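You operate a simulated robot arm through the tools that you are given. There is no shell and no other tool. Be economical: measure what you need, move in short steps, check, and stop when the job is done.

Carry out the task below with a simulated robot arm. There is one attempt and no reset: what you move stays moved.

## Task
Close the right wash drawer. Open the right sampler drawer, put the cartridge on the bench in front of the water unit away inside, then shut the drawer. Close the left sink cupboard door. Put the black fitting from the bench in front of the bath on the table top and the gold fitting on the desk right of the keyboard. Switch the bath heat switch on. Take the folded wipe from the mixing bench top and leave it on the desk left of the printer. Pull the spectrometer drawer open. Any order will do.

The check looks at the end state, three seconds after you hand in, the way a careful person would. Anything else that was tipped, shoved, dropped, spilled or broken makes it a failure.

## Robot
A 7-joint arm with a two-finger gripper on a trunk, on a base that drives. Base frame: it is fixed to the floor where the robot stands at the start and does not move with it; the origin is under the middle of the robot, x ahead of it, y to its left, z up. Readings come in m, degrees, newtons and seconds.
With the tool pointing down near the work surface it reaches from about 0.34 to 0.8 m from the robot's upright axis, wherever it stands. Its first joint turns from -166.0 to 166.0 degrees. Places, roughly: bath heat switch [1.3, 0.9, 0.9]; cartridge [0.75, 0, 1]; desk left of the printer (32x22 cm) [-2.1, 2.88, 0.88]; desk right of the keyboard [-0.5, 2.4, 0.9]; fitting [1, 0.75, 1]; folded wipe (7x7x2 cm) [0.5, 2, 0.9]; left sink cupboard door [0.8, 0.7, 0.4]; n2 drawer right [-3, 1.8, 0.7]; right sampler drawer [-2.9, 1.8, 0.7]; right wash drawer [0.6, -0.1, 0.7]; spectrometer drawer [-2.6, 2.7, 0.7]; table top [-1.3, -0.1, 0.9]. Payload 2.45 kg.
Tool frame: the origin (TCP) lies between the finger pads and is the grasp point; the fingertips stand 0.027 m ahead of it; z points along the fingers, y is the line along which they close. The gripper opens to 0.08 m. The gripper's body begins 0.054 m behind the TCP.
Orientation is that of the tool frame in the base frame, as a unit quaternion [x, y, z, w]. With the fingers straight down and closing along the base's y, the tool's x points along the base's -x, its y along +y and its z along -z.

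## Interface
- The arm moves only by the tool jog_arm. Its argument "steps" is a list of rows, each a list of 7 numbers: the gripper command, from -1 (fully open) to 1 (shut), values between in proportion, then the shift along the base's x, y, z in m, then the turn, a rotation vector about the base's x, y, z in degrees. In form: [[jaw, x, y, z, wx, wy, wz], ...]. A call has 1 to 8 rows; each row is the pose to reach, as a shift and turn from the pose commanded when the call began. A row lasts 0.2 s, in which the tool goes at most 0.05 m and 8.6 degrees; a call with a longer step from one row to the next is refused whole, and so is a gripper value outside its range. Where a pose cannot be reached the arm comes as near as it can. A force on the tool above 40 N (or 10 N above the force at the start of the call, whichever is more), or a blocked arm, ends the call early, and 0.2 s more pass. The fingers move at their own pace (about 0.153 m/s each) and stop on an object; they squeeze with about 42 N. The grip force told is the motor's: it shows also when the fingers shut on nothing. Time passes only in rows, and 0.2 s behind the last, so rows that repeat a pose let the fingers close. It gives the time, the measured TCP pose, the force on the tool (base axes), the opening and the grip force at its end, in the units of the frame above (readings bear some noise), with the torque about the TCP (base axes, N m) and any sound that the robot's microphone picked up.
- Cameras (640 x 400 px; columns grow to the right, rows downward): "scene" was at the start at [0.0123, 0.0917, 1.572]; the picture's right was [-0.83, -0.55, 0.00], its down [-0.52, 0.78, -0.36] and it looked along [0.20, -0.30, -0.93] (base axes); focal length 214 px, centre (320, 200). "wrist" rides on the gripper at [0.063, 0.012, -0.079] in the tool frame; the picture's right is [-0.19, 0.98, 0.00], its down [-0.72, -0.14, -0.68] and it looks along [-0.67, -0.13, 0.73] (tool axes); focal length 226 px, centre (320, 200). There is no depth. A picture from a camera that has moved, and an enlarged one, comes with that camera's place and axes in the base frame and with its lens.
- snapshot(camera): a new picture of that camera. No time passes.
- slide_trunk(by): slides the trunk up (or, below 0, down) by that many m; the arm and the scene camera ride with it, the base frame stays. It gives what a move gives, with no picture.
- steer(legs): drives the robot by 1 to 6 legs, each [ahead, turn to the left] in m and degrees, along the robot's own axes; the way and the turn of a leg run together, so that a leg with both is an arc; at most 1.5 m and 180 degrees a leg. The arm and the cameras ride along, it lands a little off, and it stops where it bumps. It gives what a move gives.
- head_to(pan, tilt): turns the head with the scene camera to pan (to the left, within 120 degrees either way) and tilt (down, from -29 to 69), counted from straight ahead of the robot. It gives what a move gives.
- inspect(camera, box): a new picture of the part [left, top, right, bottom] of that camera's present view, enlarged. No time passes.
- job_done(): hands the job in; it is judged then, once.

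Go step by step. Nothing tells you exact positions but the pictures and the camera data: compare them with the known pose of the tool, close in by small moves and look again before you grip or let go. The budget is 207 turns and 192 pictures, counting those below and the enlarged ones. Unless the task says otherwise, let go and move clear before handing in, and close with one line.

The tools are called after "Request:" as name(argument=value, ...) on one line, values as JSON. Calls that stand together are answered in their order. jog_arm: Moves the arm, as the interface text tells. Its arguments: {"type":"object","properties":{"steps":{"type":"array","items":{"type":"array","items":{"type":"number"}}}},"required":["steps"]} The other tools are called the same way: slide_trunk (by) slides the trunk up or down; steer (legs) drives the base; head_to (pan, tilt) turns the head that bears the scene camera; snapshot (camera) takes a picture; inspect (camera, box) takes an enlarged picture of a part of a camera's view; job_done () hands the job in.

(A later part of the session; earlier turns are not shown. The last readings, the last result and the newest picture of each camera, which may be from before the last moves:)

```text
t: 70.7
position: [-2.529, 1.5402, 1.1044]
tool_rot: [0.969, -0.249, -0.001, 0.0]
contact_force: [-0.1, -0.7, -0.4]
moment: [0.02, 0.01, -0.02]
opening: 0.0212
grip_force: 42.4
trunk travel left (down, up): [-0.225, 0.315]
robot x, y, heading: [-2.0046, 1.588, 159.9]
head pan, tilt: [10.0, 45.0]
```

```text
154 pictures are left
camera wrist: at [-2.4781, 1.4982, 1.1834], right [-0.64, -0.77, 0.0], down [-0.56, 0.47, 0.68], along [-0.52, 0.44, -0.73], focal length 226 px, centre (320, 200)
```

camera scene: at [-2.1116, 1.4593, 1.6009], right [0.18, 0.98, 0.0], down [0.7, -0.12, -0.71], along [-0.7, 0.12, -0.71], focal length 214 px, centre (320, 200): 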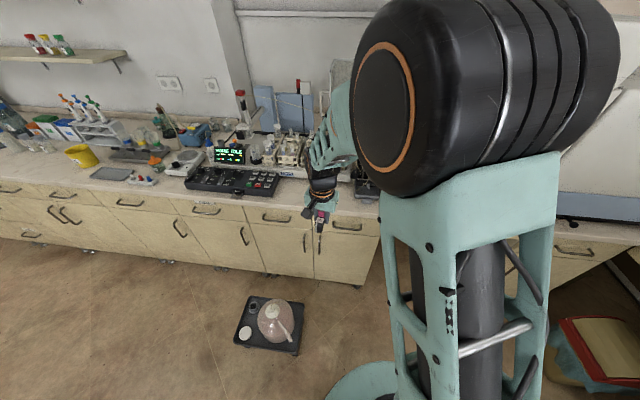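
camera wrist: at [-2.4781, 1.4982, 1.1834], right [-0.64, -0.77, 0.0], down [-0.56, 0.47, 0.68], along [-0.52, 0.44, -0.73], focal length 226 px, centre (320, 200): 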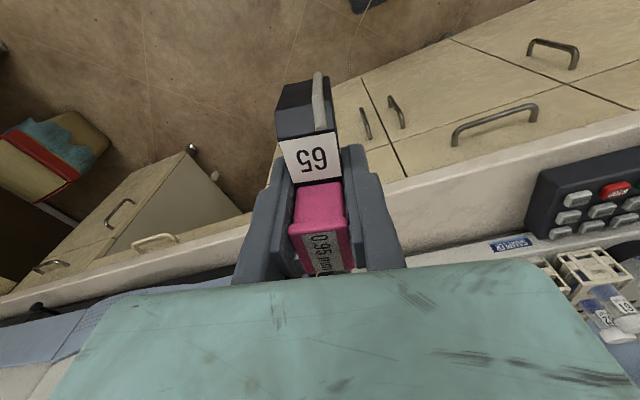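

I'll drive 0.12 m nearer and then check above the strip.

Request:
steer(legs=[[0.12, 0]])

Request:
jog_arm(steps=[[1, -0.035, 0.03, 0, 0, 0, 0], [1, -0.07, 0.06, 0, 0, 0, 0], [1, -0.1, 0.09, 0, 0, 0, 0], [1, -0.12, 0.12, 0, 0, 0, 0]])

Request:
snapshot(camera="wrist")

Request:
snapshot(camera="scene")

```text
t: 71.9
position: [-2.6414, 1.5821, 1.1026]
tool_rot: [0.968, -0.249, -0.001, 0.0]
contact_force: [-0.6, -0.3, -0.6]
moment: [-0.02, -0.02, 0.0]
opening: 0.0211
grip_force: 41.8
trunk travel left (down, up): [-0.225, 0.315]
robot x, y, heading: [-2.1185, 1.624, 159.9]
head pan, tilt: [10.0, 45.0]
```

```text
t: 72.9
position: [-2.7629, 1.7029, 1.1019]
tool_rot: [0.968, -0.249, -0.001, -0.001]
contact_force: [-0.6, -0.1, -1.1]
moment: [-0.01, -0.03, -0.03]
opening: 0.0211
grip_force: 42.1
trunk travel left (down, up): [-0.225, 0.315]
robot x, y, heading: [-2.1133, 1.6273, 160.0]
head pan, tilt: [10.0, 45.0]
```

```text
153 pictures are left
camera wrist: at [-2.7118, 1.6609, 1.1829], right [-0.64, -0.77, 0.0], down [-0.56, 0.47, 0.68], along [-0.52, 0.44, -0.73], focal length 226 px, centre (320, 200)
```

wrist: 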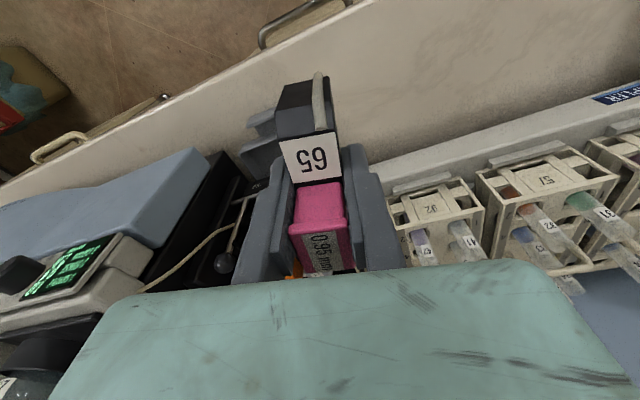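

```text
152 pictures are left
camera scene: at [-2.2248, 1.5014, 1.6008], right [0.18, 0.98, 0.0], down [0.7, -0.13, -0.71], along [-0.7, 0.12, -0.71], focal length 214 px, centre (320, 200)
```

scene: 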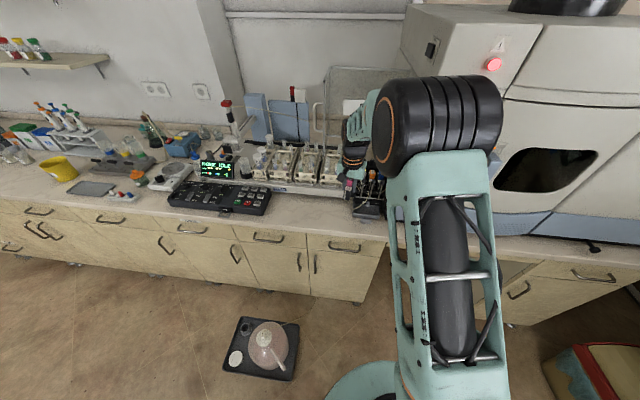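

The spot below is clear counter between the front edge and the sampler. I'll shift about 3 cm inward and lower the cartridge.

Request:
jog_arm(steps=[[1, -0.035, -0.008, 0, 0, 0, 0], [1, -0.035, -0.008, -0.045, 0, 0, 0], [1, -0.035, -0.008, -0.09, 0, 0, 0], [1, -0.035, -0.008, -0.125, 0, 0, 0], [1, -0.035, -0.008, -0.15, 0, 0, 0]])

Request:
snapshot(camera="wrist")

```text
t: 74.1
position: [-2.7967, 1.694, 0.9538]
tool_rot: [0.969, -0.248, -0.001, -0.001]
contact_force: [0.0, -1.0, -0.4]
moment: [0.02, -0.02, -0.01]
opening: 0.0215
grip_force: 41.9
trunk travel left (down, up): [-0.225, 0.315]
robot x, y, heading: [-2.1144, 1.6257, 159.5]
head pan, tilt: [10.0, 45.0]
```

```text
151 pictures are left
camera wrist: at [-2.7458, 1.652, 1.0332], right [-0.64, -0.77, 0.0], down [-0.56, 0.47, 0.68], along [-0.52, 0.44, -0.73], focal length 226 px, centre (320, 200)
```

wrist: 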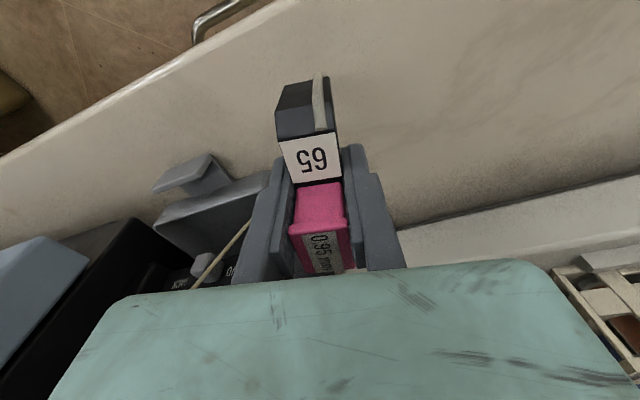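

There is a grey box close by on one side. I'll shift 3.5 cm away from it, then lower.

Request:
jog_arm(steps=[[1, -0.012, -0.033, 0, 0, 0, 0], [1, -0.012, -0.033, -0.015, 0, 0, 0], [1, -0.012, -0.033, -0.022, 0, 0, 0], [1, -0.012, -0.033, -0.027, 0, 0, 0], [1, -0.012, -0.033, -0.031, 0, 0, 0], [1, -0.012, -0.033, -0.035, 0, 0, 0]])

Request:
snapshot(camera="wrist")

```text
t: 75.5
position: [-2.8073, 1.6608, 0.9182]
tool_rot: [0.968, -0.249, -0.001, 0.0]
contact_force: [0.0, 0.7, 0.0]
moment: [0.02, 0.02, 0.0]
opening: 0.0212
grip_force: 42.3
trunk travel left (down, up): [-0.225, 0.315]
robot x, y, heading: [-2.1153, 1.6275, 159.5]
head pan, tilt: [10.0, 45.0]
```

```text
150 pictures are left
camera wrist: at [-2.7575, 1.6187, 0.9981], right [-0.64, -0.77, 0.0], down [-0.56, 0.47, 0.68], along [-0.52, 0.44, -0.73], focal length 226 px, centre (320, 200)
```

wrist: 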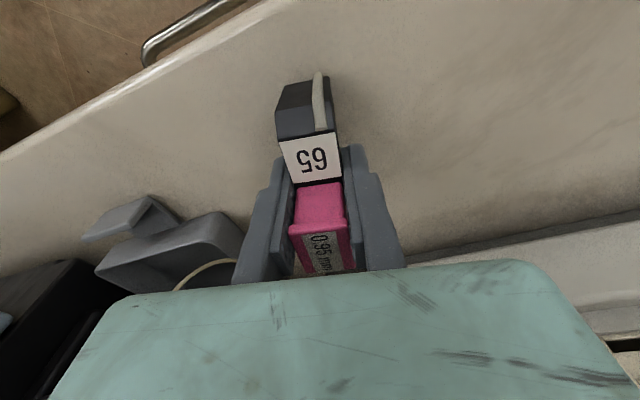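

Request:
jog_arm(steps=[[1, 0, 0, -0.003, 0, 0, 0], [1, 0, 0, -0.006, 0, 0, 0], [1, 0, 0, -0.009, 0, 0, 0], [1, 0, 0, -0.012, 0, 0, 0], [1, 0, 0, -0.015, 0, 0, 0]])

```text
t: 76.3
position: [-2.8106, 1.6615, 0.9165]
tool_rot: [0.968, -0.249, -0.007, 0.001]
contact_force: [0.1, 1.0, 16.4]
moment: [-0.14, -0.47, 0.01]
opening: 0.0211
grip_force: 42.9
trunk travel left (down, up): [-0.225, 0.315]
robot x, y, heading: [-2.1154, 1.6252, 159.8]
head pan, tilt: [10.0, 45.0]
stopped in row 4: the force on the tool passed its limit at 45 N (the readings are from after the stop); the commanded pose is now the measured one
```

It has touched the counter. I'll open partway and lift away.

Request:
jog_arm(steps=[[-0.25, 0, 0, 0.002, 0, 0, 0], [-0.25, 0, 0, 0.002, 0, 0, 0], [-0.25, 0, 0, 0.03, 0, 0, 0], [-0.25, 0, 0, 0.07, 0, 0, 0], [-0.25, 0, 0, 0.12, 0, 0, 0]])

Request:
snapshot(camera="wrist")

```text
t: 77.5
position: [-2.8098, 1.661, 1.0333]
tool_rot: [0.969, -0.248, -0.004, 0.001]
contact_force: [0.3, -0.9, -0.8]
moment: [0.01, 0.0, 0.0]
opening: 0.0501
grip_force: 0.2
trunk travel left (down, up): [-0.225, 0.315]
robot x, y, heading: [-2.1159, 1.6255, 159.9]
head pan, tilt: [10.0, 45.0]
```

```text
149 pictures are left
camera wrist: at [-2.759, 1.6193, 1.1126], right [-0.64, -0.77, 0.0], down [-0.56, 0.47, 0.69], along [-0.53, 0.44, -0.73], focal length 226 px, centre (320, 200)
```

wrist: 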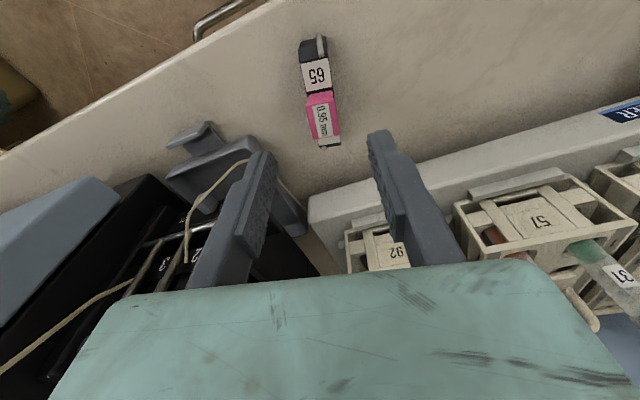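

The cartridge stands safely on the counter. Next I'll back up a little and turn the tool horizontal, closing vertically, to grip the drawer handle.

Request:
steer(legs=[[-0.15, 0]])

Request:
jog_arm(steps=[[-0.25, 0, 0, 0.02, 0, 0, -8.3], [-0.25, 0.02, 0.01, 0.03, 0, 0, -16.5], [-0.25, 0.04, 0.02, 0.04, 0, 0, -24.7], [-0.25, 0.06, 0.03, 0.05, 0, 0, -33], [-0.25, 0.07, 0.035, 0.05, 0, 0, -41.2]])

Request:
jog_arm(steps=[[-0.25, 0, 0, 0, 0, 0, -8.3], [-0.25, 0, 0, 0, 0, 0, -16.5], [-0.25, 0, 0, 0, 0, 0, -24.7], [-0.25, 0, 0, 0, 0, 0, -33], [-0.25, 0, 0, 0, 0, 0, -41.2]])

Request:
jog_arm(steps=[[-0.25, 0, 0, 0, 3.1, 7.9, 0], [-0.25, 0, 0, -0.02, 6.2, 15.8, 0], [-0.25, 0, 0, -0.05, 9.3, 23.7, 0], [-0.25, 0, 0, -0.08, 12.4, 31.7, 0], [-0.25, 0, 0, -0.11, 15.5, 39.6, 0], [-0.25, 0, 0, -0.14, 18.6, 47.5, 0]])

Request:
snapshot(camera="scene")

Request:
snapshot(camera="wrist")

```text
t: 78.9
position: [-2.6673, 1.6104, 1.0333]
tool_rot: [0.968, -0.25, -0.005, 0.0]
contact_force: [-0.2, 1.2, 0.7]
moment: [0.02, 0.01, -0.01]
opening: 0.0502
grip_force: 0.0
trunk travel left (down, up): [-0.225, 0.315]
robot x, y, heading: [-1.9771, 1.5728, 159.7]
head pan, tilt: [10.0, 45.0]
```

```text
t: 80.1
position: [-2.5978, 1.6459, 1.0839]
tool_rot: [0.817, -0.576, -0.004, -0.001]
contact_force: [-0.1, 0.8, 0.1]
moment: [-0.01, -0.02, 0.02]
opening: 0.05
grip_force: 0.0
trunk travel left (down, up): [-0.225, 0.315]
robot x, y, heading: [-1.9756, 1.572, 159.7]
head pan, tilt: [10.0, 45.0]
```

```text
t: 81.3
position: [-2.5995, 1.6456, 1.0829]
tool_rot: [-0.563, 0.826, 0.004, 0.003]
contact_force: [0.7, -0.1, 0.1]
moment: [0.01, 0.04, -0.01]
opening: 0.05
grip_force: 0.0
trunk travel left (down, up): [-0.225, 0.315]
robot x, y, heading: [-1.9762, 1.5698, 159.5]
head pan, tilt: [10.0, 45.0]
```

```text
t: 82.7
position: [-2.5984, 1.6452, 0.9424]
tool_rot: [-0.507, 0.745, 0.361, -0.241]
contact_force: [0.2, -0.4, -0.2]
moment: [0.02, 0.0, 0.03]
opening: 0.0498
grip_force: 0.0
trunk travel left (down, up): [-0.225, 0.315]
robot x, y, heading: [-1.975, 1.5764, 159.8]
head pan, tilt: [10.0, 45.0]
```

```text
148 pictures are left
camera scene: at [-2.0832, 1.4489, 1.6008], right [0.18, 0.98, 0.0], down [0.7, -0.13, -0.71], along [-0.7, 0.13, -0.71], focal length 214 px, centre (320, 200)
```

scene: 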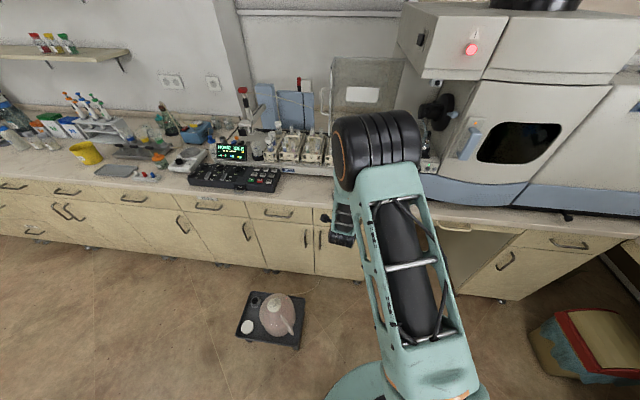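

```text
147 pictures are left
camera wrist: at [-2.5717, 1.5655, 1.0025], right [-0.5, 0.4, 0.77], down [0.84, 0.44, 0.32], along [-0.21, 0.81, -0.56], focal length 226 px, centre (320, 200)
```

wrist: 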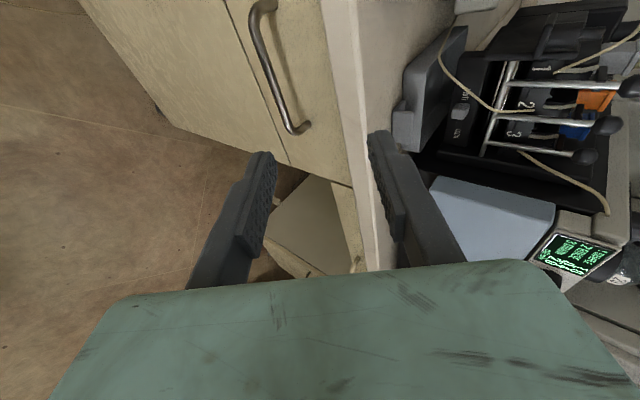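

Half tilted, the handle shows near (-2.75, 1.70, 0.72). I'll finish the tilt and lower to that height.

Request:
jog_arm(steps=[[-0.25, 0, 0, -0.04, 3.1, 7.9, 0], [-0.25, 0, 0, -0.08, 6.2, 15.8, 0], [-0.25, 0, 0, -0.12, 9.3, 23.7, 0], [-0.25, 0, 0, -0.16, 12.4, 31.7, 0], [-0.25, 0, 0, -0.19, 14.3, 36.3, 0], [-0.25, 0, 0, -0.21, 14.3, 36.3, 0]])

Request:
snapshot(camera="scene")

Request:
snapshot(camera="wrist")

```text
t: 84.1
position: [-2.5991, 1.6465, 0.733]
tool_rot: [-0.396, 0.584, 0.588, -0.396]
contact_force: [0.2, 0.5, 0.0]
moment: [0.0, 0.01, 0.02]
opening: 0.05
grip_force: 0.1
trunk travel left (down, up): [-0.225, 0.315]
robot x, y, heading: [-1.9742, 1.5759, 159.7]
head pan, tilt: [10.0, 45.0]
```

```text
146 pictures are left
camera scene: at [-2.0828, 1.4489, 1.6009], right [0.18, 0.98, 0.0], down [0.7, -0.13, -0.71], along [-0.7, 0.13, -0.71], focal length 214 px, centre (320, 200)
```

scene: 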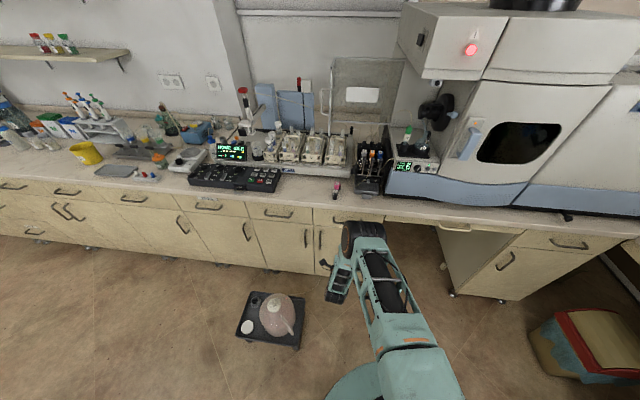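

```text
145 pictures are left
camera wrist: at [-2.5478, 1.557, 0.7452], right [0.08, 0.18, 0.98], down [0.9, 0.41, -0.14], along [-0.43, 0.89, -0.13], focal length 226 px, centre (320, 200)
```

wrist: 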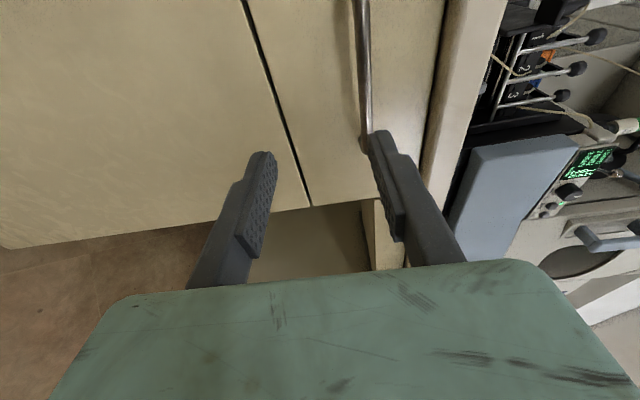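

The handle bar is about 3.7 cm higher than the TCP and in line sideways. I'll raise and go forward partway.

Request:
jog_arm(steps=[[-0.25, 0, 0, 0.037, 0, 0, 0], [-0.25, -0.037, 0.015, 0.037, 0, 0, 0], [-0.25, -0.075, 0.029, 0.037, 0, 0, 0]])

Request:
snapshot(camera="wrist")

```text
t: 84.9
position: [-2.6721, 1.6756, 0.7707]
tool_rot: [-0.395, 0.586, 0.587, -0.396]
contact_force: [-0.2, 1.9, 0.2]
moment: [-0.02, 0.0, -0.02]
opening: 0.05
grip_force: 0.1
trunk travel left (down, up): [-0.225, 0.315]
robot x, y, heading: [-1.9723, 1.5746, 159.7]
head pan, tilt: [10.0, 45.0]
```

```text
144 pictures are left
camera wrist: at [-2.6226, 1.5867, 0.7825], right [0.07, 0.18, 0.98], down [0.9, 0.41, -0.14], along [-0.43, 0.89, -0.13], focal length 226 px, centre (320, 200)
```

wrist: 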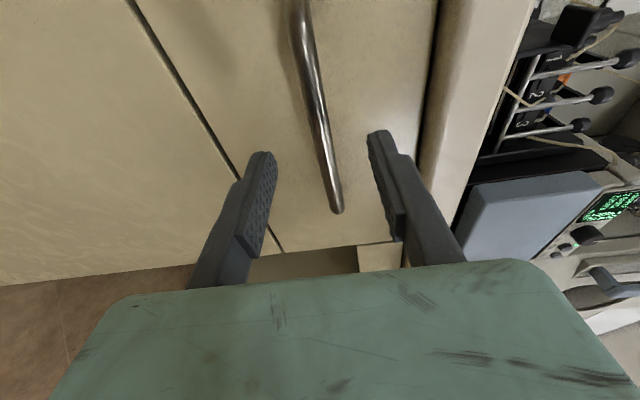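

The bar lies between the fingers. I'll move 3.8 cm forward and grip.

Request:
jog_arm(steps=[[-0.25, -0.018, 0.007, 0, 0, 0, 0], [-0.25, -0.035, 0.014, 0, 0, 0, 0], [1, -0.035, 0.014, 0, 0, 0, 0], [1, -0.035, 0.014, 0, 0, 0, 0], [1, -0.035, 0.014, 0, 0, 0, 0]])

Request:
snapshot(camera="wrist")

```text
t: 86.1
position: [-2.7087, 1.6886, 0.7718]
tool_rot: [-0.395, 0.584, 0.588, -0.397]
contact_force: [-3.0, 2.5, 7.8]
moment: [-0.07, 0.09, -0.05]
opening: 0.0112
grip_force: 38.2
trunk travel left (down, up): [-0.225, 0.315]
robot x, y, heading: [-1.9697, 1.5763, 159.7]
head pan, tilt: [10.0, 45.0]
```

```text
143 pictures are left
camera wrist: at [-2.658, 1.6006, 0.7838], right [0.08, 0.18, 0.98], down [0.9, 0.41, -0.14], along [-0.43, 0.89, -0.13], focal length 226 px, centre (320, 200)
```

wrist: 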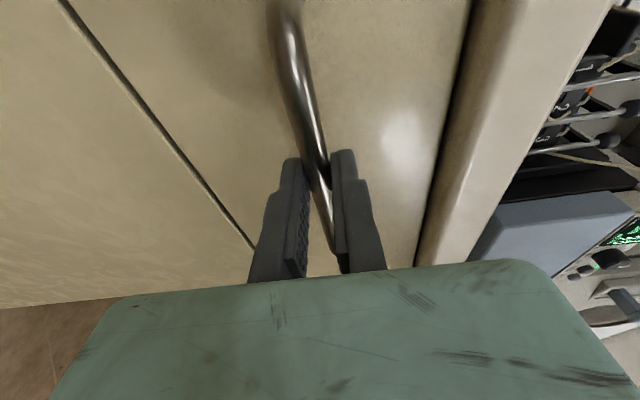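

Gripped. Now I'll pull along the drawer's axis.

Request:
jog_arm(steps=[[1, 0.019, -0.007, 0, 0, 0, 0], [1, 0.042, -0.016, 0, 0, 0, 0], [1, 0.07, -0.027, 0, 0, 0, 0], [1, 0.098, -0.038, 0, 0, 0, 0], [1, 0.126, -0.049, 0, 0, 0, 0], [1, 0.154, -0.06, 0, 0, 0, 0]])

Request:
snapshot(camera="scene")

```text
t: 87.1
position: [-2.6205, 1.6607, 0.7719]
tool_rot: [-0.392, 0.584, 0.593, -0.393]
contact_force: [0.9, 5.2, 6.3]
moment: [0.01, -0.02, -0.45]
opening: 0.0112
grip_force: 38.7
trunk travel left (down, up): [-0.225, 0.315]
robot x, y, heading: [-1.9719, 1.5749, 159.6]
head pan, tilt: [10.0, 45.0]
stopped in row 4: the force on the tool passed its limit at 42 N (the readings are from after the stop); the commanded pose is now the measured one
```

```text
142 pictures are left
camera scene: at [-2.0829, 1.4491, 1.6008], right [0.18, 0.98, 0.0], down [0.7, -0.13, -0.71], along [-0.7, 0.13, -0.71], focal length 214 px, centre (320, 200)
```

scene: 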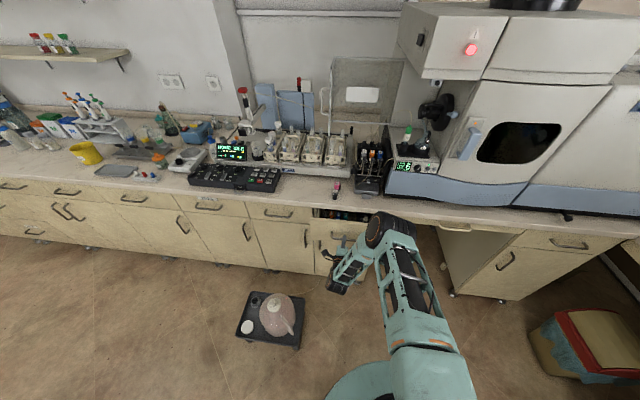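

It's opening. I'll continue more slowly.

Request:
jog_arm(steps=[[1, 0.014, -0.0055, 0, 0, 0, 0], [1, 0.028, -0.011, 0, 0, 0, 0], [1, 0.042, -0.0165, 0, 0, 0, 0], [1, 0.056, -0.022, 0, 0, 0, 0], [1, 0.07, -0.0275, 0, 0, 0, 0], [1, 0.084, -0.033, 0, 0, 0, 0], [1, 0.098, -0.0385, 0, 0, 0, 0]])

Request:
snapshot(camera="scene")

```text
t: 88.8
position: [-2.5229, 1.6231, 0.7695]
tool_rot: [-0.392, 0.584, 0.593, -0.392]
contact_force: [1.7, 7.7, 6.6]
moment: [0.02, 0.04, -0.73]
opening: 0.0115
grip_force: 38.7
trunk travel left (down, up): [-0.225, 0.315]
robot x, y, heading: [-1.9719, 1.5754, 159.8]
head pan, tilt: [10.0, 45.0]
stopped in row 7: the force on the tool passed its limit at 41 N (the readings are from after the stop); the commanded pose is now the measured one
```

```text
141 pictures are left
camera scene: at [-2.0824, 1.4497, 1.6009], right [0.18, 0.98, 0.0], down [0.7, -0.13, -0.71], along [-0.7, 0.13, -0.71], focal length 214 px, centre (320, 200)
```

scene: 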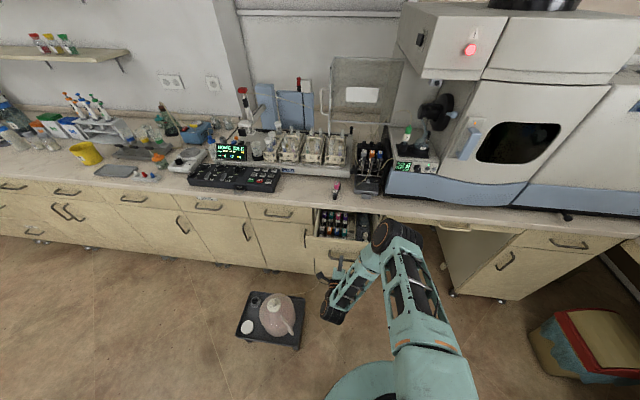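

Request:
inspect(camera="scene", box=[290, 170, 410, 290])

Request:
jog_arm(steps=[[1, 0.014, -0.0055, 0, 0, 0, 0], [1, 0.028, -0.011, 0, 0, 0, 0], [1, 0.042, -0.0165, 0, 0, 0, 0], [1, 0.056, -0.022, 0, 0, 0, 0]])

Request:
inspect(camera="scene", box=[290, 170, 410, 290])

```text
3.33 times, centred on (350, 230) of scene
camera zoom: at [-2.0824, 1.4497, 1.6009], right [0.18, 0.98, 0.0], down [0.7, -0.13, -0.71], along [-0.7, 0.13, -0.71], focal length 715 px, centre (220, 100)
```

zoom: 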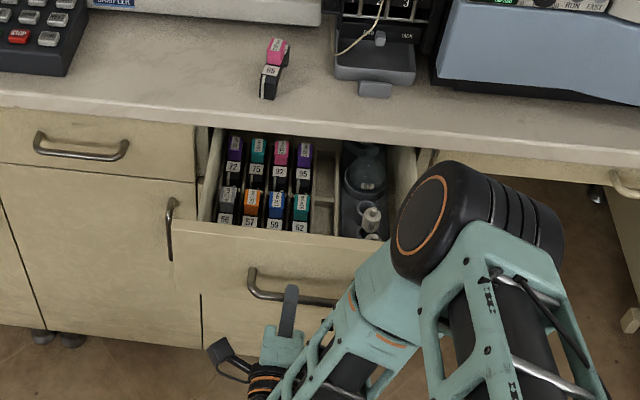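

```text
t: 89.8
position: [-2.4649, 1.6011, 0.7712]
tool_rot: [-0.391, 0.585, 0.593, -0.392]
contact_force: [12.1, 33.9, 16.4]
moment: [-0.16, 0.14, -0.19]
opening: 0.0115
grip_force: 38.3
trunk travel left (down, up): [-0.225, 0.315]
robot x, y, heading: [-1.9747, 1.5748, 159.8]
head pan, tilt: [10.0, 45.0]
```

```text
3.33 times, centred on (350, 230) of scene
camera zoom: at [-2.0806, 1.452, 1.6013], right [0.18, 0.98, 0.0], down [0.69, -0.13, -0.71], along [-0.7, 0.13, -0.71], focal length 715 px, centre (220, 100)
```

zoom: 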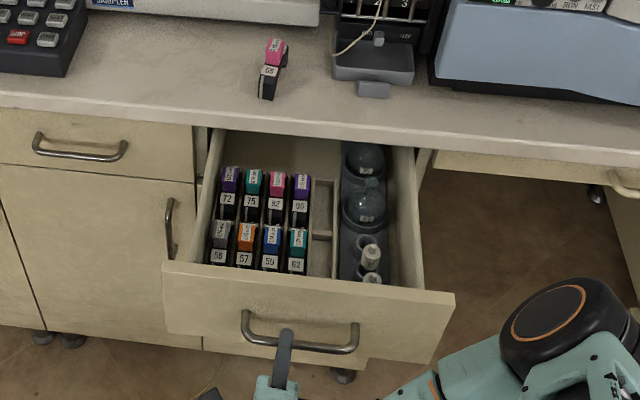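

The drawer is open: it holds a tray of cartridges with an empty column on the right. I'll release the handle and back the base away.

Request:
jog_arm(steps=[[-0.25, 0, 0, 0, 0, 0, 0], [-0.25, 0, 0, 0, 0, 0, 0]])

Request:
steer(legs=[[-0.1, 0]])

Request:
jog_arm(steps=[[-0.25, 0, 0, 0.05, 0, 0, 0], [-0.25, 0, 0, 0.1, 0, 0, 0], [-0.25, 0, 0, 0.15, 0, 0, 0], [-0.25, 0, 0, 0.2, 0, 0, 0], [-0.25, 0, 0, 0.25, 0, 0, 0], [-0.25, 0, 0, 0.3, 0, 0, 0]])

Request:
snapshot(camera="scene")

```text
t: 90.3
position: [-2.4653, 1.598, 0.7706]
tool_rot: [-0.393, 0.584, 0.591, -0.393]
contact_force: [-0.6, 0.0, 0.0]
moment: [-0.03, 0.01, 0.02]
opening: 0.0499
grip_force: 0.1
trunk travel left (down, up): [-0.225, 0.315]
robot x, y, heading: [-1.9725, 1.5736, 159.6]
head pan, tilt: [10.0, 45.0]
```

```text
t: 91.5
position: [-2.3719, 1.564, 0.7701]
tool_rot: [-0.395, 0.584, 0.591, -0.392]
contact_force: [0.3, -0.5, 0.7]
moment: [-0.01, -0.04, -0.02]
opening: 0.0499
grip_force: 0.0
trunk travel left (down, up): [-0.225, 0.315]
robot x, y, heading: [-1.8838, 1.5421, 159.9]
head pan, tilt: [10.0, 45.0]
```

```text
t: 92.9
position: [-2.3718, 1.5631, 1.0708]
tool_rot: [-0.394, 0.584, 0.591, -0.393]
contact_force: [0.1, 0.1, 0.0]
moment: [-0.04, 0.02, 0.0]
opening: 0.0502
grip_force: 0.0
trunk travel left (down, up): [-0.225, 0.315]
robot x, y, heading: [-1.8811, 1.5391, 159.6]
head pan, tilt: [10.0, 45.0]
```

```text
138 pictures are left
camera scene: at [-1.9889, 1.4144, 1.6009], right [0.18, 0.98, 0.0], down [0.7, -0.13, -0.71], along [-0.7, 0.13, -0.71], focal length 214 px, centre (320, 200)
```

scene: 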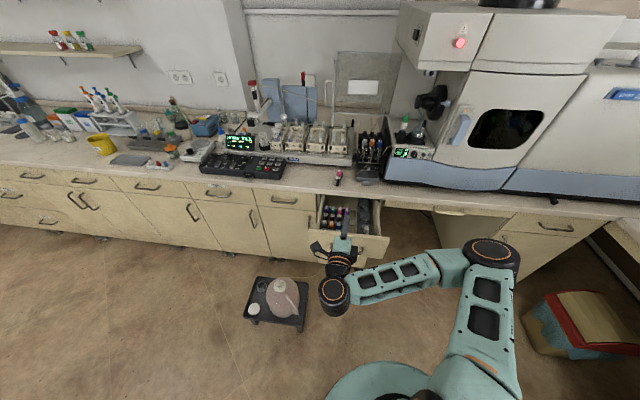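

Now I'll turn the tool back to pointing down, closing across the cartridge.

Request:
jog_arm(steps=[[-0.25, 0, 0, 0.01, -3.1, -7.9, 0], [-0.25, 0, 0, 0.02, -6.2, -15.8, 0], [-0.25, 0, 0, 0.03, -9.3, -23.7, 0], [-0.25, 0, 0, 0.04, -12.4, -31.7, 0], [-0.25, 0, 0, 0.05, -15.5, -39.6, 0], [-0.25, 0, 0, 0.05, -18.6, -47.5, 0]])

Request:
jog_arm(steps=[[-0.25, 0, 0, 0, -3.1, -7.9, 0], [-0.25, 0, 0, 0, -6.2, -15.8, 0], [-0.25, 0, 0, 0, -9.3, -23.7, 0], [-0.25, 0, 0, 0, -12.4, -31.7, 0], [-0.25, 0, 0, 0, -14.3, -36.3, 0]])

Request:
jog_arm(steps=[[-0.25, 0, 0, 0, 0, 0, 8.3], [-0.25, 0, 0, 0, 0, 0, 16.6], [-0.25, 0, 0, 0, 0, 0, 24.9], [-0.25, 0, 0, 0, 0, 0, 33.2], [-0.25, 0, 0, 0, 0, 0, 41.4]])

Request:
jog_arm(steps=[[-0.25, 0, 0, 0, 0, 0, 8.3], [-0.25, 0, 0, 0, 0, 0, 16.6], [-0.25, 0, 0, 0, 0, 0, 24.9], [-0.25, 0, 0, 0, 0, 0, 33.2], [-0.25, 0, 0, 0, 0, 0, 41.4]])

Request:
snapshot(camera="wrist")

```text
t: 94.3
position: [-2.3716, 1.5639, 1.1207]
tool_rot: [-0.53, 0.778, 0.283, -0.182]
contact_force: [0.5, 0.8, 0.4]
moment: [-0.02, 0.01, -0.04]
opening: 0.05
grip_force: 0.0
out of reach, approached as far as the arm can: row 1, 2
trunk travel left (down, up): [-0.225, 0.315]
robot x, y, heading: [-1.879, 1.5392, 159.4]
head pan, tilt: [10.0, 45.0]
```

```text
t: 95.5
position: [-2.3724, 1.5629, 1.1214]
tool_rot: [-0.566, 0.825, 0.007, 0.005]
contact_force: [0.2, 0.2, 0.0]
moment: [-0.01, 0.0, 0.02]
opening: 0.0501
grip_force: 0.1
trunk travel left (down, up): [-0.225, 0.315]
robot x, y, heading: [-1.8812, 1.5408, 159.8]
head pan, tilt: [10.0, 45.0]
```

```text
t: 96.7
position: [-2.372, 1.5641, 1.1194]
tool_rot: [0.822, -0.57, -0.009, -0.002]
contact_force: [0.0, 0.0, 0.6]
moment: [0.01, -0.03, 0.01]
opening: 0.05
grip_force: 0.1
trunk travel left (down, up): [-0.225, 0.315]
robot x, y, heading: [-1.8827, 1.537, 159.8]
head pan, tilt: [10.0, 45.0]
```

```text
t: 97.9
position: [-2.3717, 1.5643, 1.1201]
tool_rot: [0.97, -0.243, -0.009, 0.001]
contact_force: [1.1, -0.4, 0.0]
moment: [0.0, 0.01, -0.01]
opening: 0.0503
grip_force: 0.0
trunk travel left (down, up): [-0.225, 0.315]
robot x, y, heading: [-1.8804, 1.5456, 159.9]
head pan, tilt: [10.0, 45.0]
```

```text
137 pictures are left
camera wrist: at [-2.3195, 1.5221, 1.199], right [-0.63, -0.77, 0.01], down [-0.55, 0.46, 0.69], along [-0.54, 0.43, -0.72], focal length 226 px, centre (320, 200)
```

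wrist: 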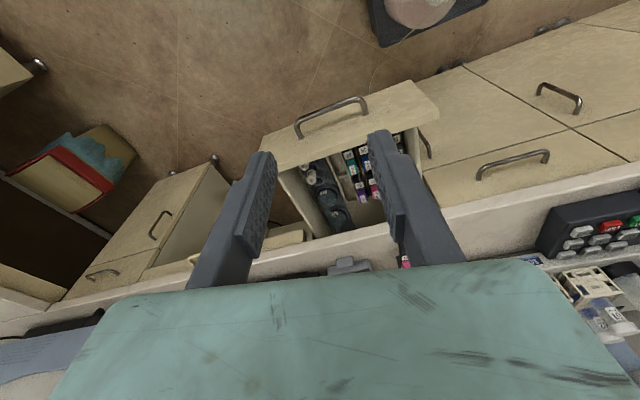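

Driving 0.2 m ahead to reach the cartridge over the open drawer.

Request:
steer(legs=[[0.2, 0]])

Request:
jog_arm(steps=[[-0.25, -0.045, 0.005, 0, 0, 0, 0], [-0.25, -0.09, 0.01, 0, 0, 0, 0], [-0.25, -0.13, 0.015, -0.02, 0, 0, 0], [-0.25, -0.17, 0.02, -0.04, 0, 0, 0], [-0.25, -0.21, 0.024, -0.06, 0, 0, 0]])

Request:
snapshot(camera="wrist")

```text
t: 99.5
position: [-2.561, 1.6338, 1.1188]
tool_rot: [0.97, -0.244, -0.008, 0.001]
contact_force: [0.2, 0.0, -0.1]
moment: [-0.02, 0.02, 0.02]
opening: 0.0498
grip_force: 0.1
trunk travel left (down, up): [-0.225, 0.315]
robot x, y, heading: [-2.0689, 1.612, 159.6]
head pan, tilt: [10.0, 45.0]
```

```text
t: 100.7
position: [-2.7715, 1.6583, 1.0578]
tool_rot: [0.97, -0.244, -0.009, 0.001]
contact_force: [-0.5, -0.8, -0.2]
moment: [-0.01, -0.01, 0.02]
opening: 0.0502
grip_force: 0.1
trunk travel left (down, up): [-0.225, 0.315]
robot x, y, heading: [-2.0683, 1.611, 159.8]
head pan, tilt: [10.0, 45.0]
```

```text
136 pictures are left
camera wrist: at [-2.7193, 1.616, 1.1378], right [-0.63, -0.77, 0.01], down [-0.55, 0.46, 0.69], along [-0.54, 0.43, -0.72], focal length 226 px, centre (320, 200)
```

wrist: 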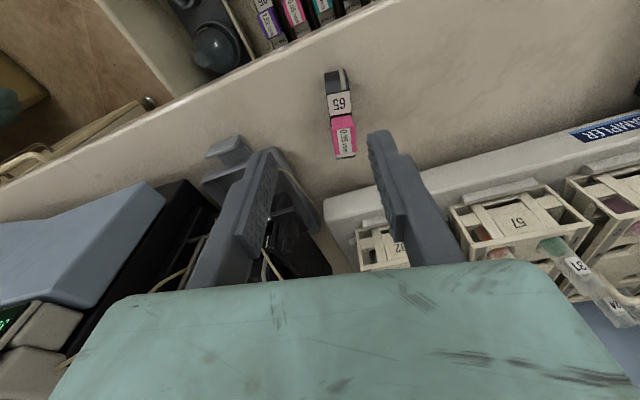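

Request:
jog_arm(steps=[[-0.25, -0.037, 0.002, -0.04, 0, 0, 0], [-0.25, -0.037, 0.002, -0.08, 0, 0, 0], [-0.25, -0.037, 0.002, -0.1, 0, 0, 0]])

Request:
snapshot(camera="wrist")

Request:
inspect(camera="scene", box=[310, 150, 390, 250])

```text
refused: row 1 steps farther than a row can; nothing moved
```

```text
135 pictures are left
camera wrist: at [-2.7193, 1.616, 1.1378], right [-0.63, -0.77, 0.01], down [-0.55, 0.46, 0.69], along [-0.54, 0.43, -0.72], focal length 226 px, centre (320, 200)
```

wrist: 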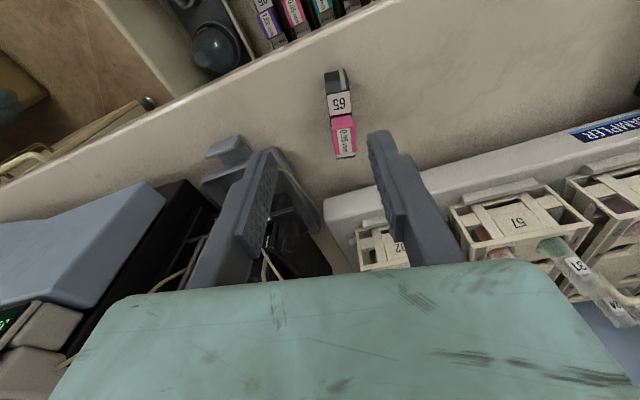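

```text
4.00 times, centred on (350, 200) of scene
camera zoom: at [-2.1788, 1.4838, 1.6007], right [0.18, 0.98, 0.0], down [0.7, -0.13, -0.71], along [-0.7, 0.13, -0.71], focal length 858 px, centre (200, 200)
```

zoom: 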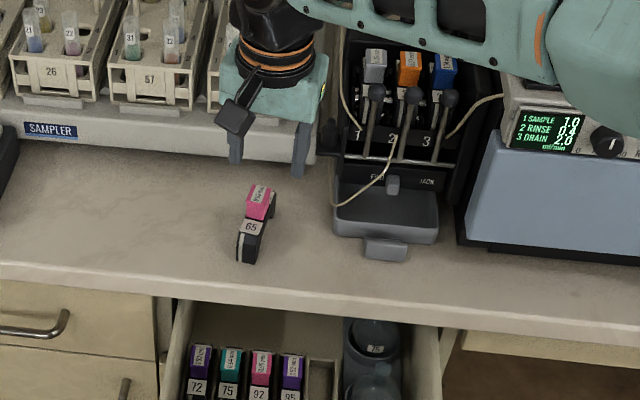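

Request:
jog_arm(steps=[[-0.25, -0.037, 0.002, -0.02, 0, 0, 0], [-0.25, -0.037, 0.002, -0.065, 0, 0, 0], [-0.25, -0.037, 0.002, -0.1, 0, 0, 0]])

Request:
snapshot(camera="wrist")

```text
t: 101.5
position: [-2.8072, 1.6603, 0.9596]
tool_rot: [0.97, -0.244, -0.009, 0.001]
contact_force: [0.2, 0.0, 0.5]
moment: [0.0, 0.0, 0.01]
opening: 0.0499
grip_force: 0.0
trunk travel left (down, up): [-0.225, 0.315]
robot x, y, heading: [-2.0692, 1.6085, 159.9]
head pan, tilt: [10.0, 45.0]
```

```text
133 pictures are left
camera wrist: at [-2.7549, 1.6181, 1.0387], right [-0.63, -0.77, 0.01], down [-0.55, 0.46, 0.69], along [-0.54, 0.43, -0.72], focal length 226 px, centre (320, 200)
```

wrist: 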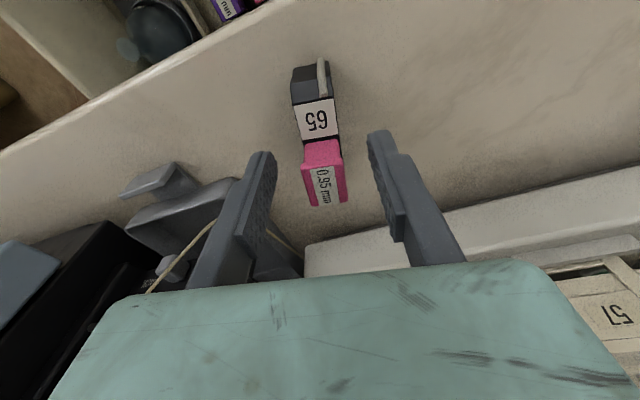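

Centred. I'll grip it higher this time so the tips stay above its base.

Request:
jog_arm(steps=[[-0.25, 0, 0, -0.02, 0, 0, 0], [-0.25, 0, 0, -0.036, 0, 0, 0], [1, 0, 0, -0.036, 0, 0, 0], [1, 0, 0, -0.036, 0, 0, 0], [1, 0, 0, -0.036, 0, 0, 0], [1, 0, 0, 0, 0, 0, 0], [1, 0, 0, 0.04, 0, 0, 0], [1, 0, 0, 0.08, 0, 0, 0]])

Request:
jog_arm(steps=[[1, 0.037, -0.015, 0.03, 0, 0, 0], [1, 0.074, -0.03, 0.05, 0, 0, 7], [1, 0.11, -0.044, 0.06, 0, 0, 7.3], [1, 0.146, -0.055, 0.06, 0, 0, 7.3]])

Request:
snapshot(camera="wrist")

Request:
inspect(camera="scene", box=[300, 150, 420, 290])

```text
t: 103.3
position: [-2.8067, 1.6588, 1.0398]
tool_rot: [0.97, -0.243, -0.009, 0.002]
contact_force: [-0.9, -0.2, -0.2]
moment: [0.0, -0.01, -0.03]
opening: 0.0212
grip_force: 41.8
trunk travel left (down, up): [-0.225, 0.315]
robot x, y, heading: [-2.0693, 1.609, 159.9]
head pan, tilt: [10.0, 45.0]
```

```text
t: 104.3
position: [-2.6619, 1.6041, 1.1017]
tool_rot: [0.983, -0.181, -0.009, 0.002]
contact_force: [0.2, -0.4, -0.2]
moment: [0.03, 0.01, 0.0]
opening: 0.0213
grip_force: 42.2
trunk travel left (down, up): [-0.225, 0.315]
robot x, y, heading: [-2.0702, 1.6083, 159.7]
head pan, tilt: [10.0, 45.0]
```

```text
132 pictures are left
camera wrist: at [-2.6047, 1.5691, 1.18], right [-0.53, -0.85, 0.01], down [-0.61, 0.39, 0.69], along [-0.59, 0.36, -0.72], focal length 226 px, centre (320, 200)
```

wrist: 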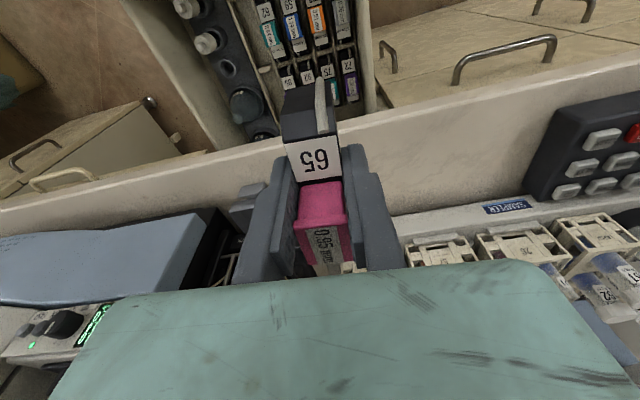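

```text
2.86 times, centred on (360, 220) of scene
camera zoom: at [-2.1775, 1.4839, 1.6009], right [0.18, 0.98, 0.0], down [0.7, -0.13, -0.71], along [-0.7, 0.13, -0.71], focal length 613 px, centre (206, 143)
```

zoom: 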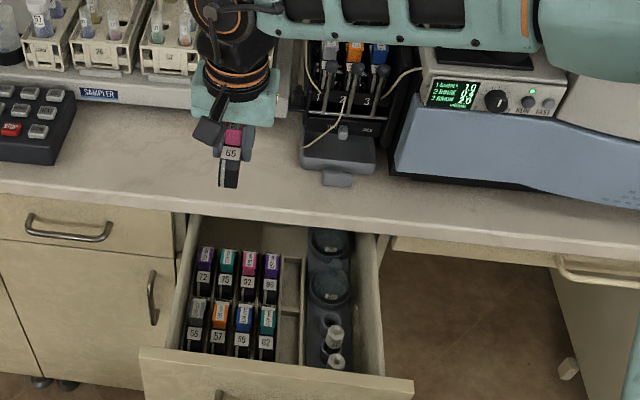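

The empty front slot sits near (-2.60, 1.69), with the tray rim at z ≈ 0.72. I'll move above it and look again.

Request:
jog_arm(steps=[[1, 0.027, 0.04, 0, 0, 0, 0], [1, 0.054, 0.08, 0, 0, 0, 0], [1, 0.06, 0.088, -0.045, 0, 0, 0], [1, 0.06, 0.088, -0.09, 0, 0, 0], [1, 0.06, 0.088, -0.135, 0, 0, 0], [1, 0.06, 0.088, -0.18, 0, 0, 0], [1, 0.06, 0.088, -0.22, 0, 0, 0]])

Request:
snapshot(camera="wrist")

Request:
inspect(camera="scene", box=[300, 170, 420, 290])

```text
t: 105.9
position: [-2.6014, 1.6915, 0.8795]
tool_rot: [0.983, -0.181, -0.009, 0.002]
contact_force: [0.6, -0.3, -1.3]
moment: [0.0, 0.01, 0.03]
opening: 0.0215
grip_force: 41.8
trunk travel left (down, up): [-0.225, 0.315]
robot x, y, heading: [-2.0689, 1.612, 159.9]
head pan, tilt: [10.0, 45.0]
```

```text
130 pictures are left
camera wrist: at [-2.5444, 1.6565, 0.9587], right [-0.53, -0.85, 0.01], down [-0.61, 0.39, 0.69], along [-0.59, 0.36, -0.72], focal length 226 px, centre (320, 200)
```

wrist: 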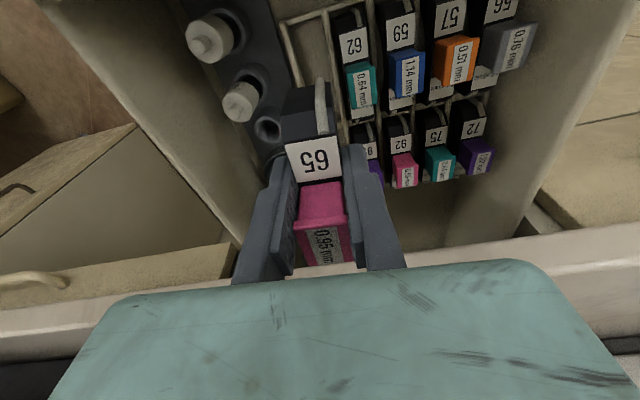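

```text
3.33 times, centred on (360, 230) of scene
camera zoom: at [-2.1784, 1.484, 1.6008], right [0.18, 0.98, 0.0], down [0.7, -0.13, -0.71], along [-0.7, 0.13, -0.71], focal length 715 px, centre (187, 100)
```

zoom: 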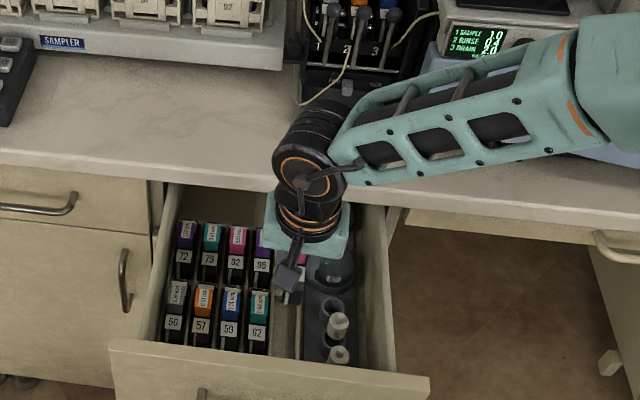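

I'm nearly over the slot: shift about 6 mm right and 5 mm toward me, then go down.

Request:
jog_arm(steps=[[1, 0.007, 0.004, -0.02, 0, 0, 0], [1, 0.007, 0.004, -0.06, 0, 0, 0], [1, 0.007, 0.004, -0.085, 0, 0, 0]])

Request:
snapshot(camera="wrist")

```text
t: 106.7
position: [-2.5943, 1.6962, 0.7956]
tool_rot: [0.983, -0.182, -0.008, 0.002]
contact_force: [0.1, -1.0, -1.3]
moment: [0.03, -0.02, 0.0]
opening: 0.0212
grip_force: 42.1
trunk travel left (down, up): [-0.225, 0.315]
robot x, y, heading: [-2.0718, 1.6114, 160.0]
head pan, tilt: [10.0, 45.0]
```

```text
128 pictures are left
camera wrist: at [-2.5372, 1.6609, 0.8737], right [-0.53, -0.85, 0.01], down [-0.61, 0.39, 0.69], along [-0.59, 0.36, -0.72], focal length 226 px, centre (320, 200)
```

wrist: 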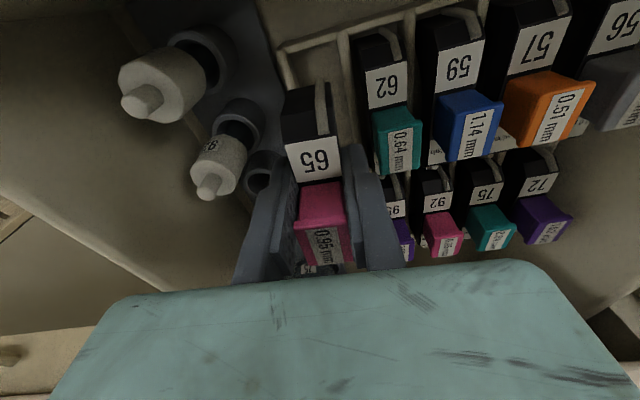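

Aligned sideways; I need about 11 mm more toward me. Then a further small descent.

Request:
jog_arm(steps=[[1, 0.01, -0.004, 0, 0, 0, 0], [1, 0.01, -0.004, -0.012, 0, 0, 0]])

Request:
snapshot(camera="wrist")

```text
t: 107.3
position: [-2.584, 1.6929, 0.7836]
tool_rot: [0.983, -0.181, -0.009, 0.001]
contact_force: [-0.8, -0.1, 0.4]
moment: [0.0, 0.02, -0.06]
opening: 0.0212
grip_force: 42.0
trunk travel left (down, up): [-0.225, 0.315]
robot x, y, heading: [-2.0661, 1.6067, 159.9]
head pan, tilt: [10.0, 45.0]
```

```text
127 pictures are left
camera wrist: at [-2.5274, 1.6572, 0.8621], right [-0.53, -0.85, 0.01], down [-0.61, 0.39, 0.69], along [-0.59, 0.36, -0.72], focal length 226 px, centre (320, 200)
```

wrist: 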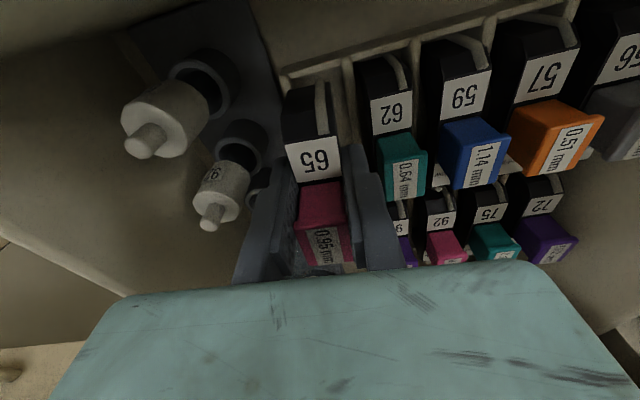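

Aligned with its neighbours. I'll lower slowly until it touches.

Request:
jog_arm(steps=[[1, 0, 0, -0.006, 0, 0, 0], [1, 0, 0, -0.012, 0, 0, 0], [1, 0, 0, -0.017, 0, 0, 0], [1, 0, 0, -0.021, 0, 0, 0]])

Request:
snapshot(camera="wrist")

```text
t: 108.3
position: [-2.5856, 1.6923, 0.7645]
tool_rot: [0.983, -0.181, -0.011, 0.003]
contact_force: [-1.2, 3.2, 33.5]
moment: [-0.55, -1.34, -0.07]
opening: 0.0214
grip_force: 42.2
trunk travel left (down, up): [-0.225, 0.315]
robot x, y, heading: [-2.0713, 1.611, 159.7]
head pan, tilt: [10.0, 45.0]
```

```text
126 pictures are left
camera wrist: at [-2.5282, 1.6573, 0.8437], right [-0.53, -0.85, 0.01], down [-0.6, 0.39, 0.7], along [-0.59, 0.36, -0.72], focal length 226 px, centre (320, 200)
```

wrist: 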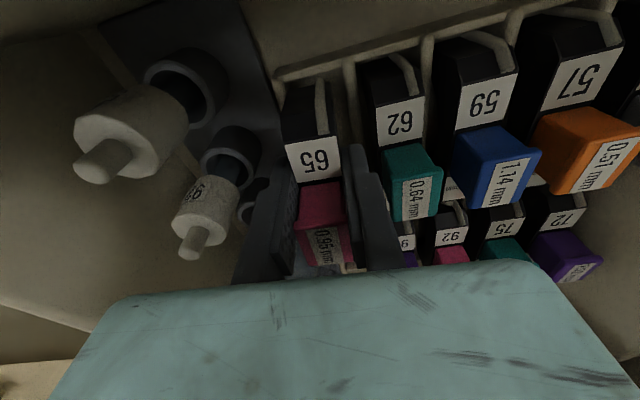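

Contact is at the near end. I'll zoom in to see whether it has seated.

Request:
inspect(camera="wrist", box=[230, 20, 470, 280])

Request:
inspect(camera="scene", box=[320, 190, 400, 270])

```text
1.54 times, centred on (350, 150) of wrist
camera zoom: at [-2.5282, 1.6573, 0.8437], right [-0.53, -0.85, 0.01], down [-0.6, 0.39, 0.7], along [-0.59, 0.36, -0.72], focal length 348 px, centre (274, 277)
```

zoom: 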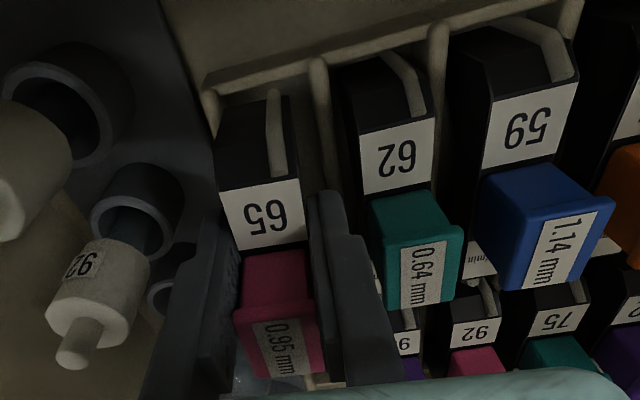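

```text
5.00 times, centred on (360, 230) of scene
camera zoom: at [-2.176, 1.4839, 1.6015], right [0.18, 0.98, 0.0], down [0.7, -0.13, -0.71], along [-0.7, 0.13, -0.71], focal length 1072 px, centre (120, 50)
```

zoom: 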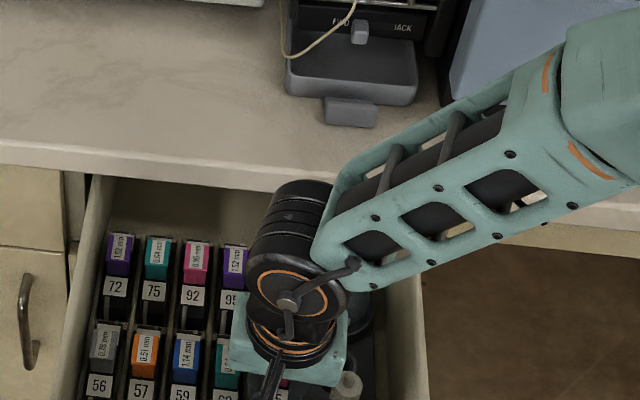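

It appears seated, or within a few mm. I'll open slightly and lift clear.

Request:
jog_arm(steps=[[0.15, 0, 0, 0.001, 0, 0, 0], [0.15, 0, 0, 0.001, 0, 0, 0], [0.15, 0, 0, 0.02, 0, 0, 0], [0.15, 0, 0, 0.06, 0, 0, 0], [0.15, 0, 0, 0.1, 0, 0, 0]])

Request:
snapshot(camera="wrist")

```text
t: 109.5
position: [-2.5839, 1.6914, 0.8618]
tool_rot: [0.983, -0.181, -0.009, 0.002]
contact_force: [-0.2, -0.9, -0.3]
moment: [-0.01, -0.05, 0.01]
opening: 0.034
grip_force: 0.2
trunk travel left (down, up): [-0.225, 0.315]
robot x, y, heading: [-2.0668, 1.6074, 159.7]
head pan, tilt: [10.0, 45.0]
```

```text
123 pictures are left
camera wrist: at [-2.5274, 1.6573, 0.941], right [-0.53, -0.85, 0.01], down [-0.61, 0.39, 0.69], along [-0.59, 0.36, -0.72], focal length 226 px, centre (320, 200)
```

wrist: 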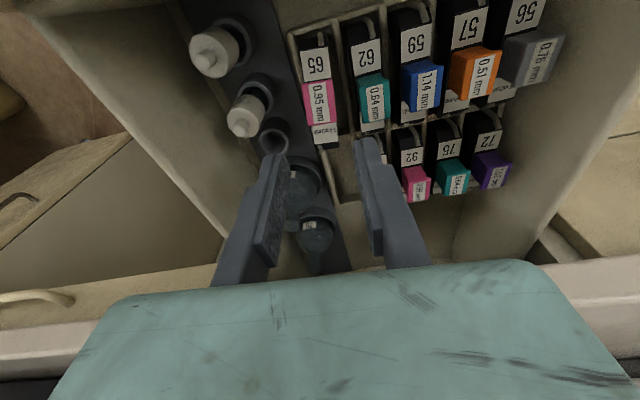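

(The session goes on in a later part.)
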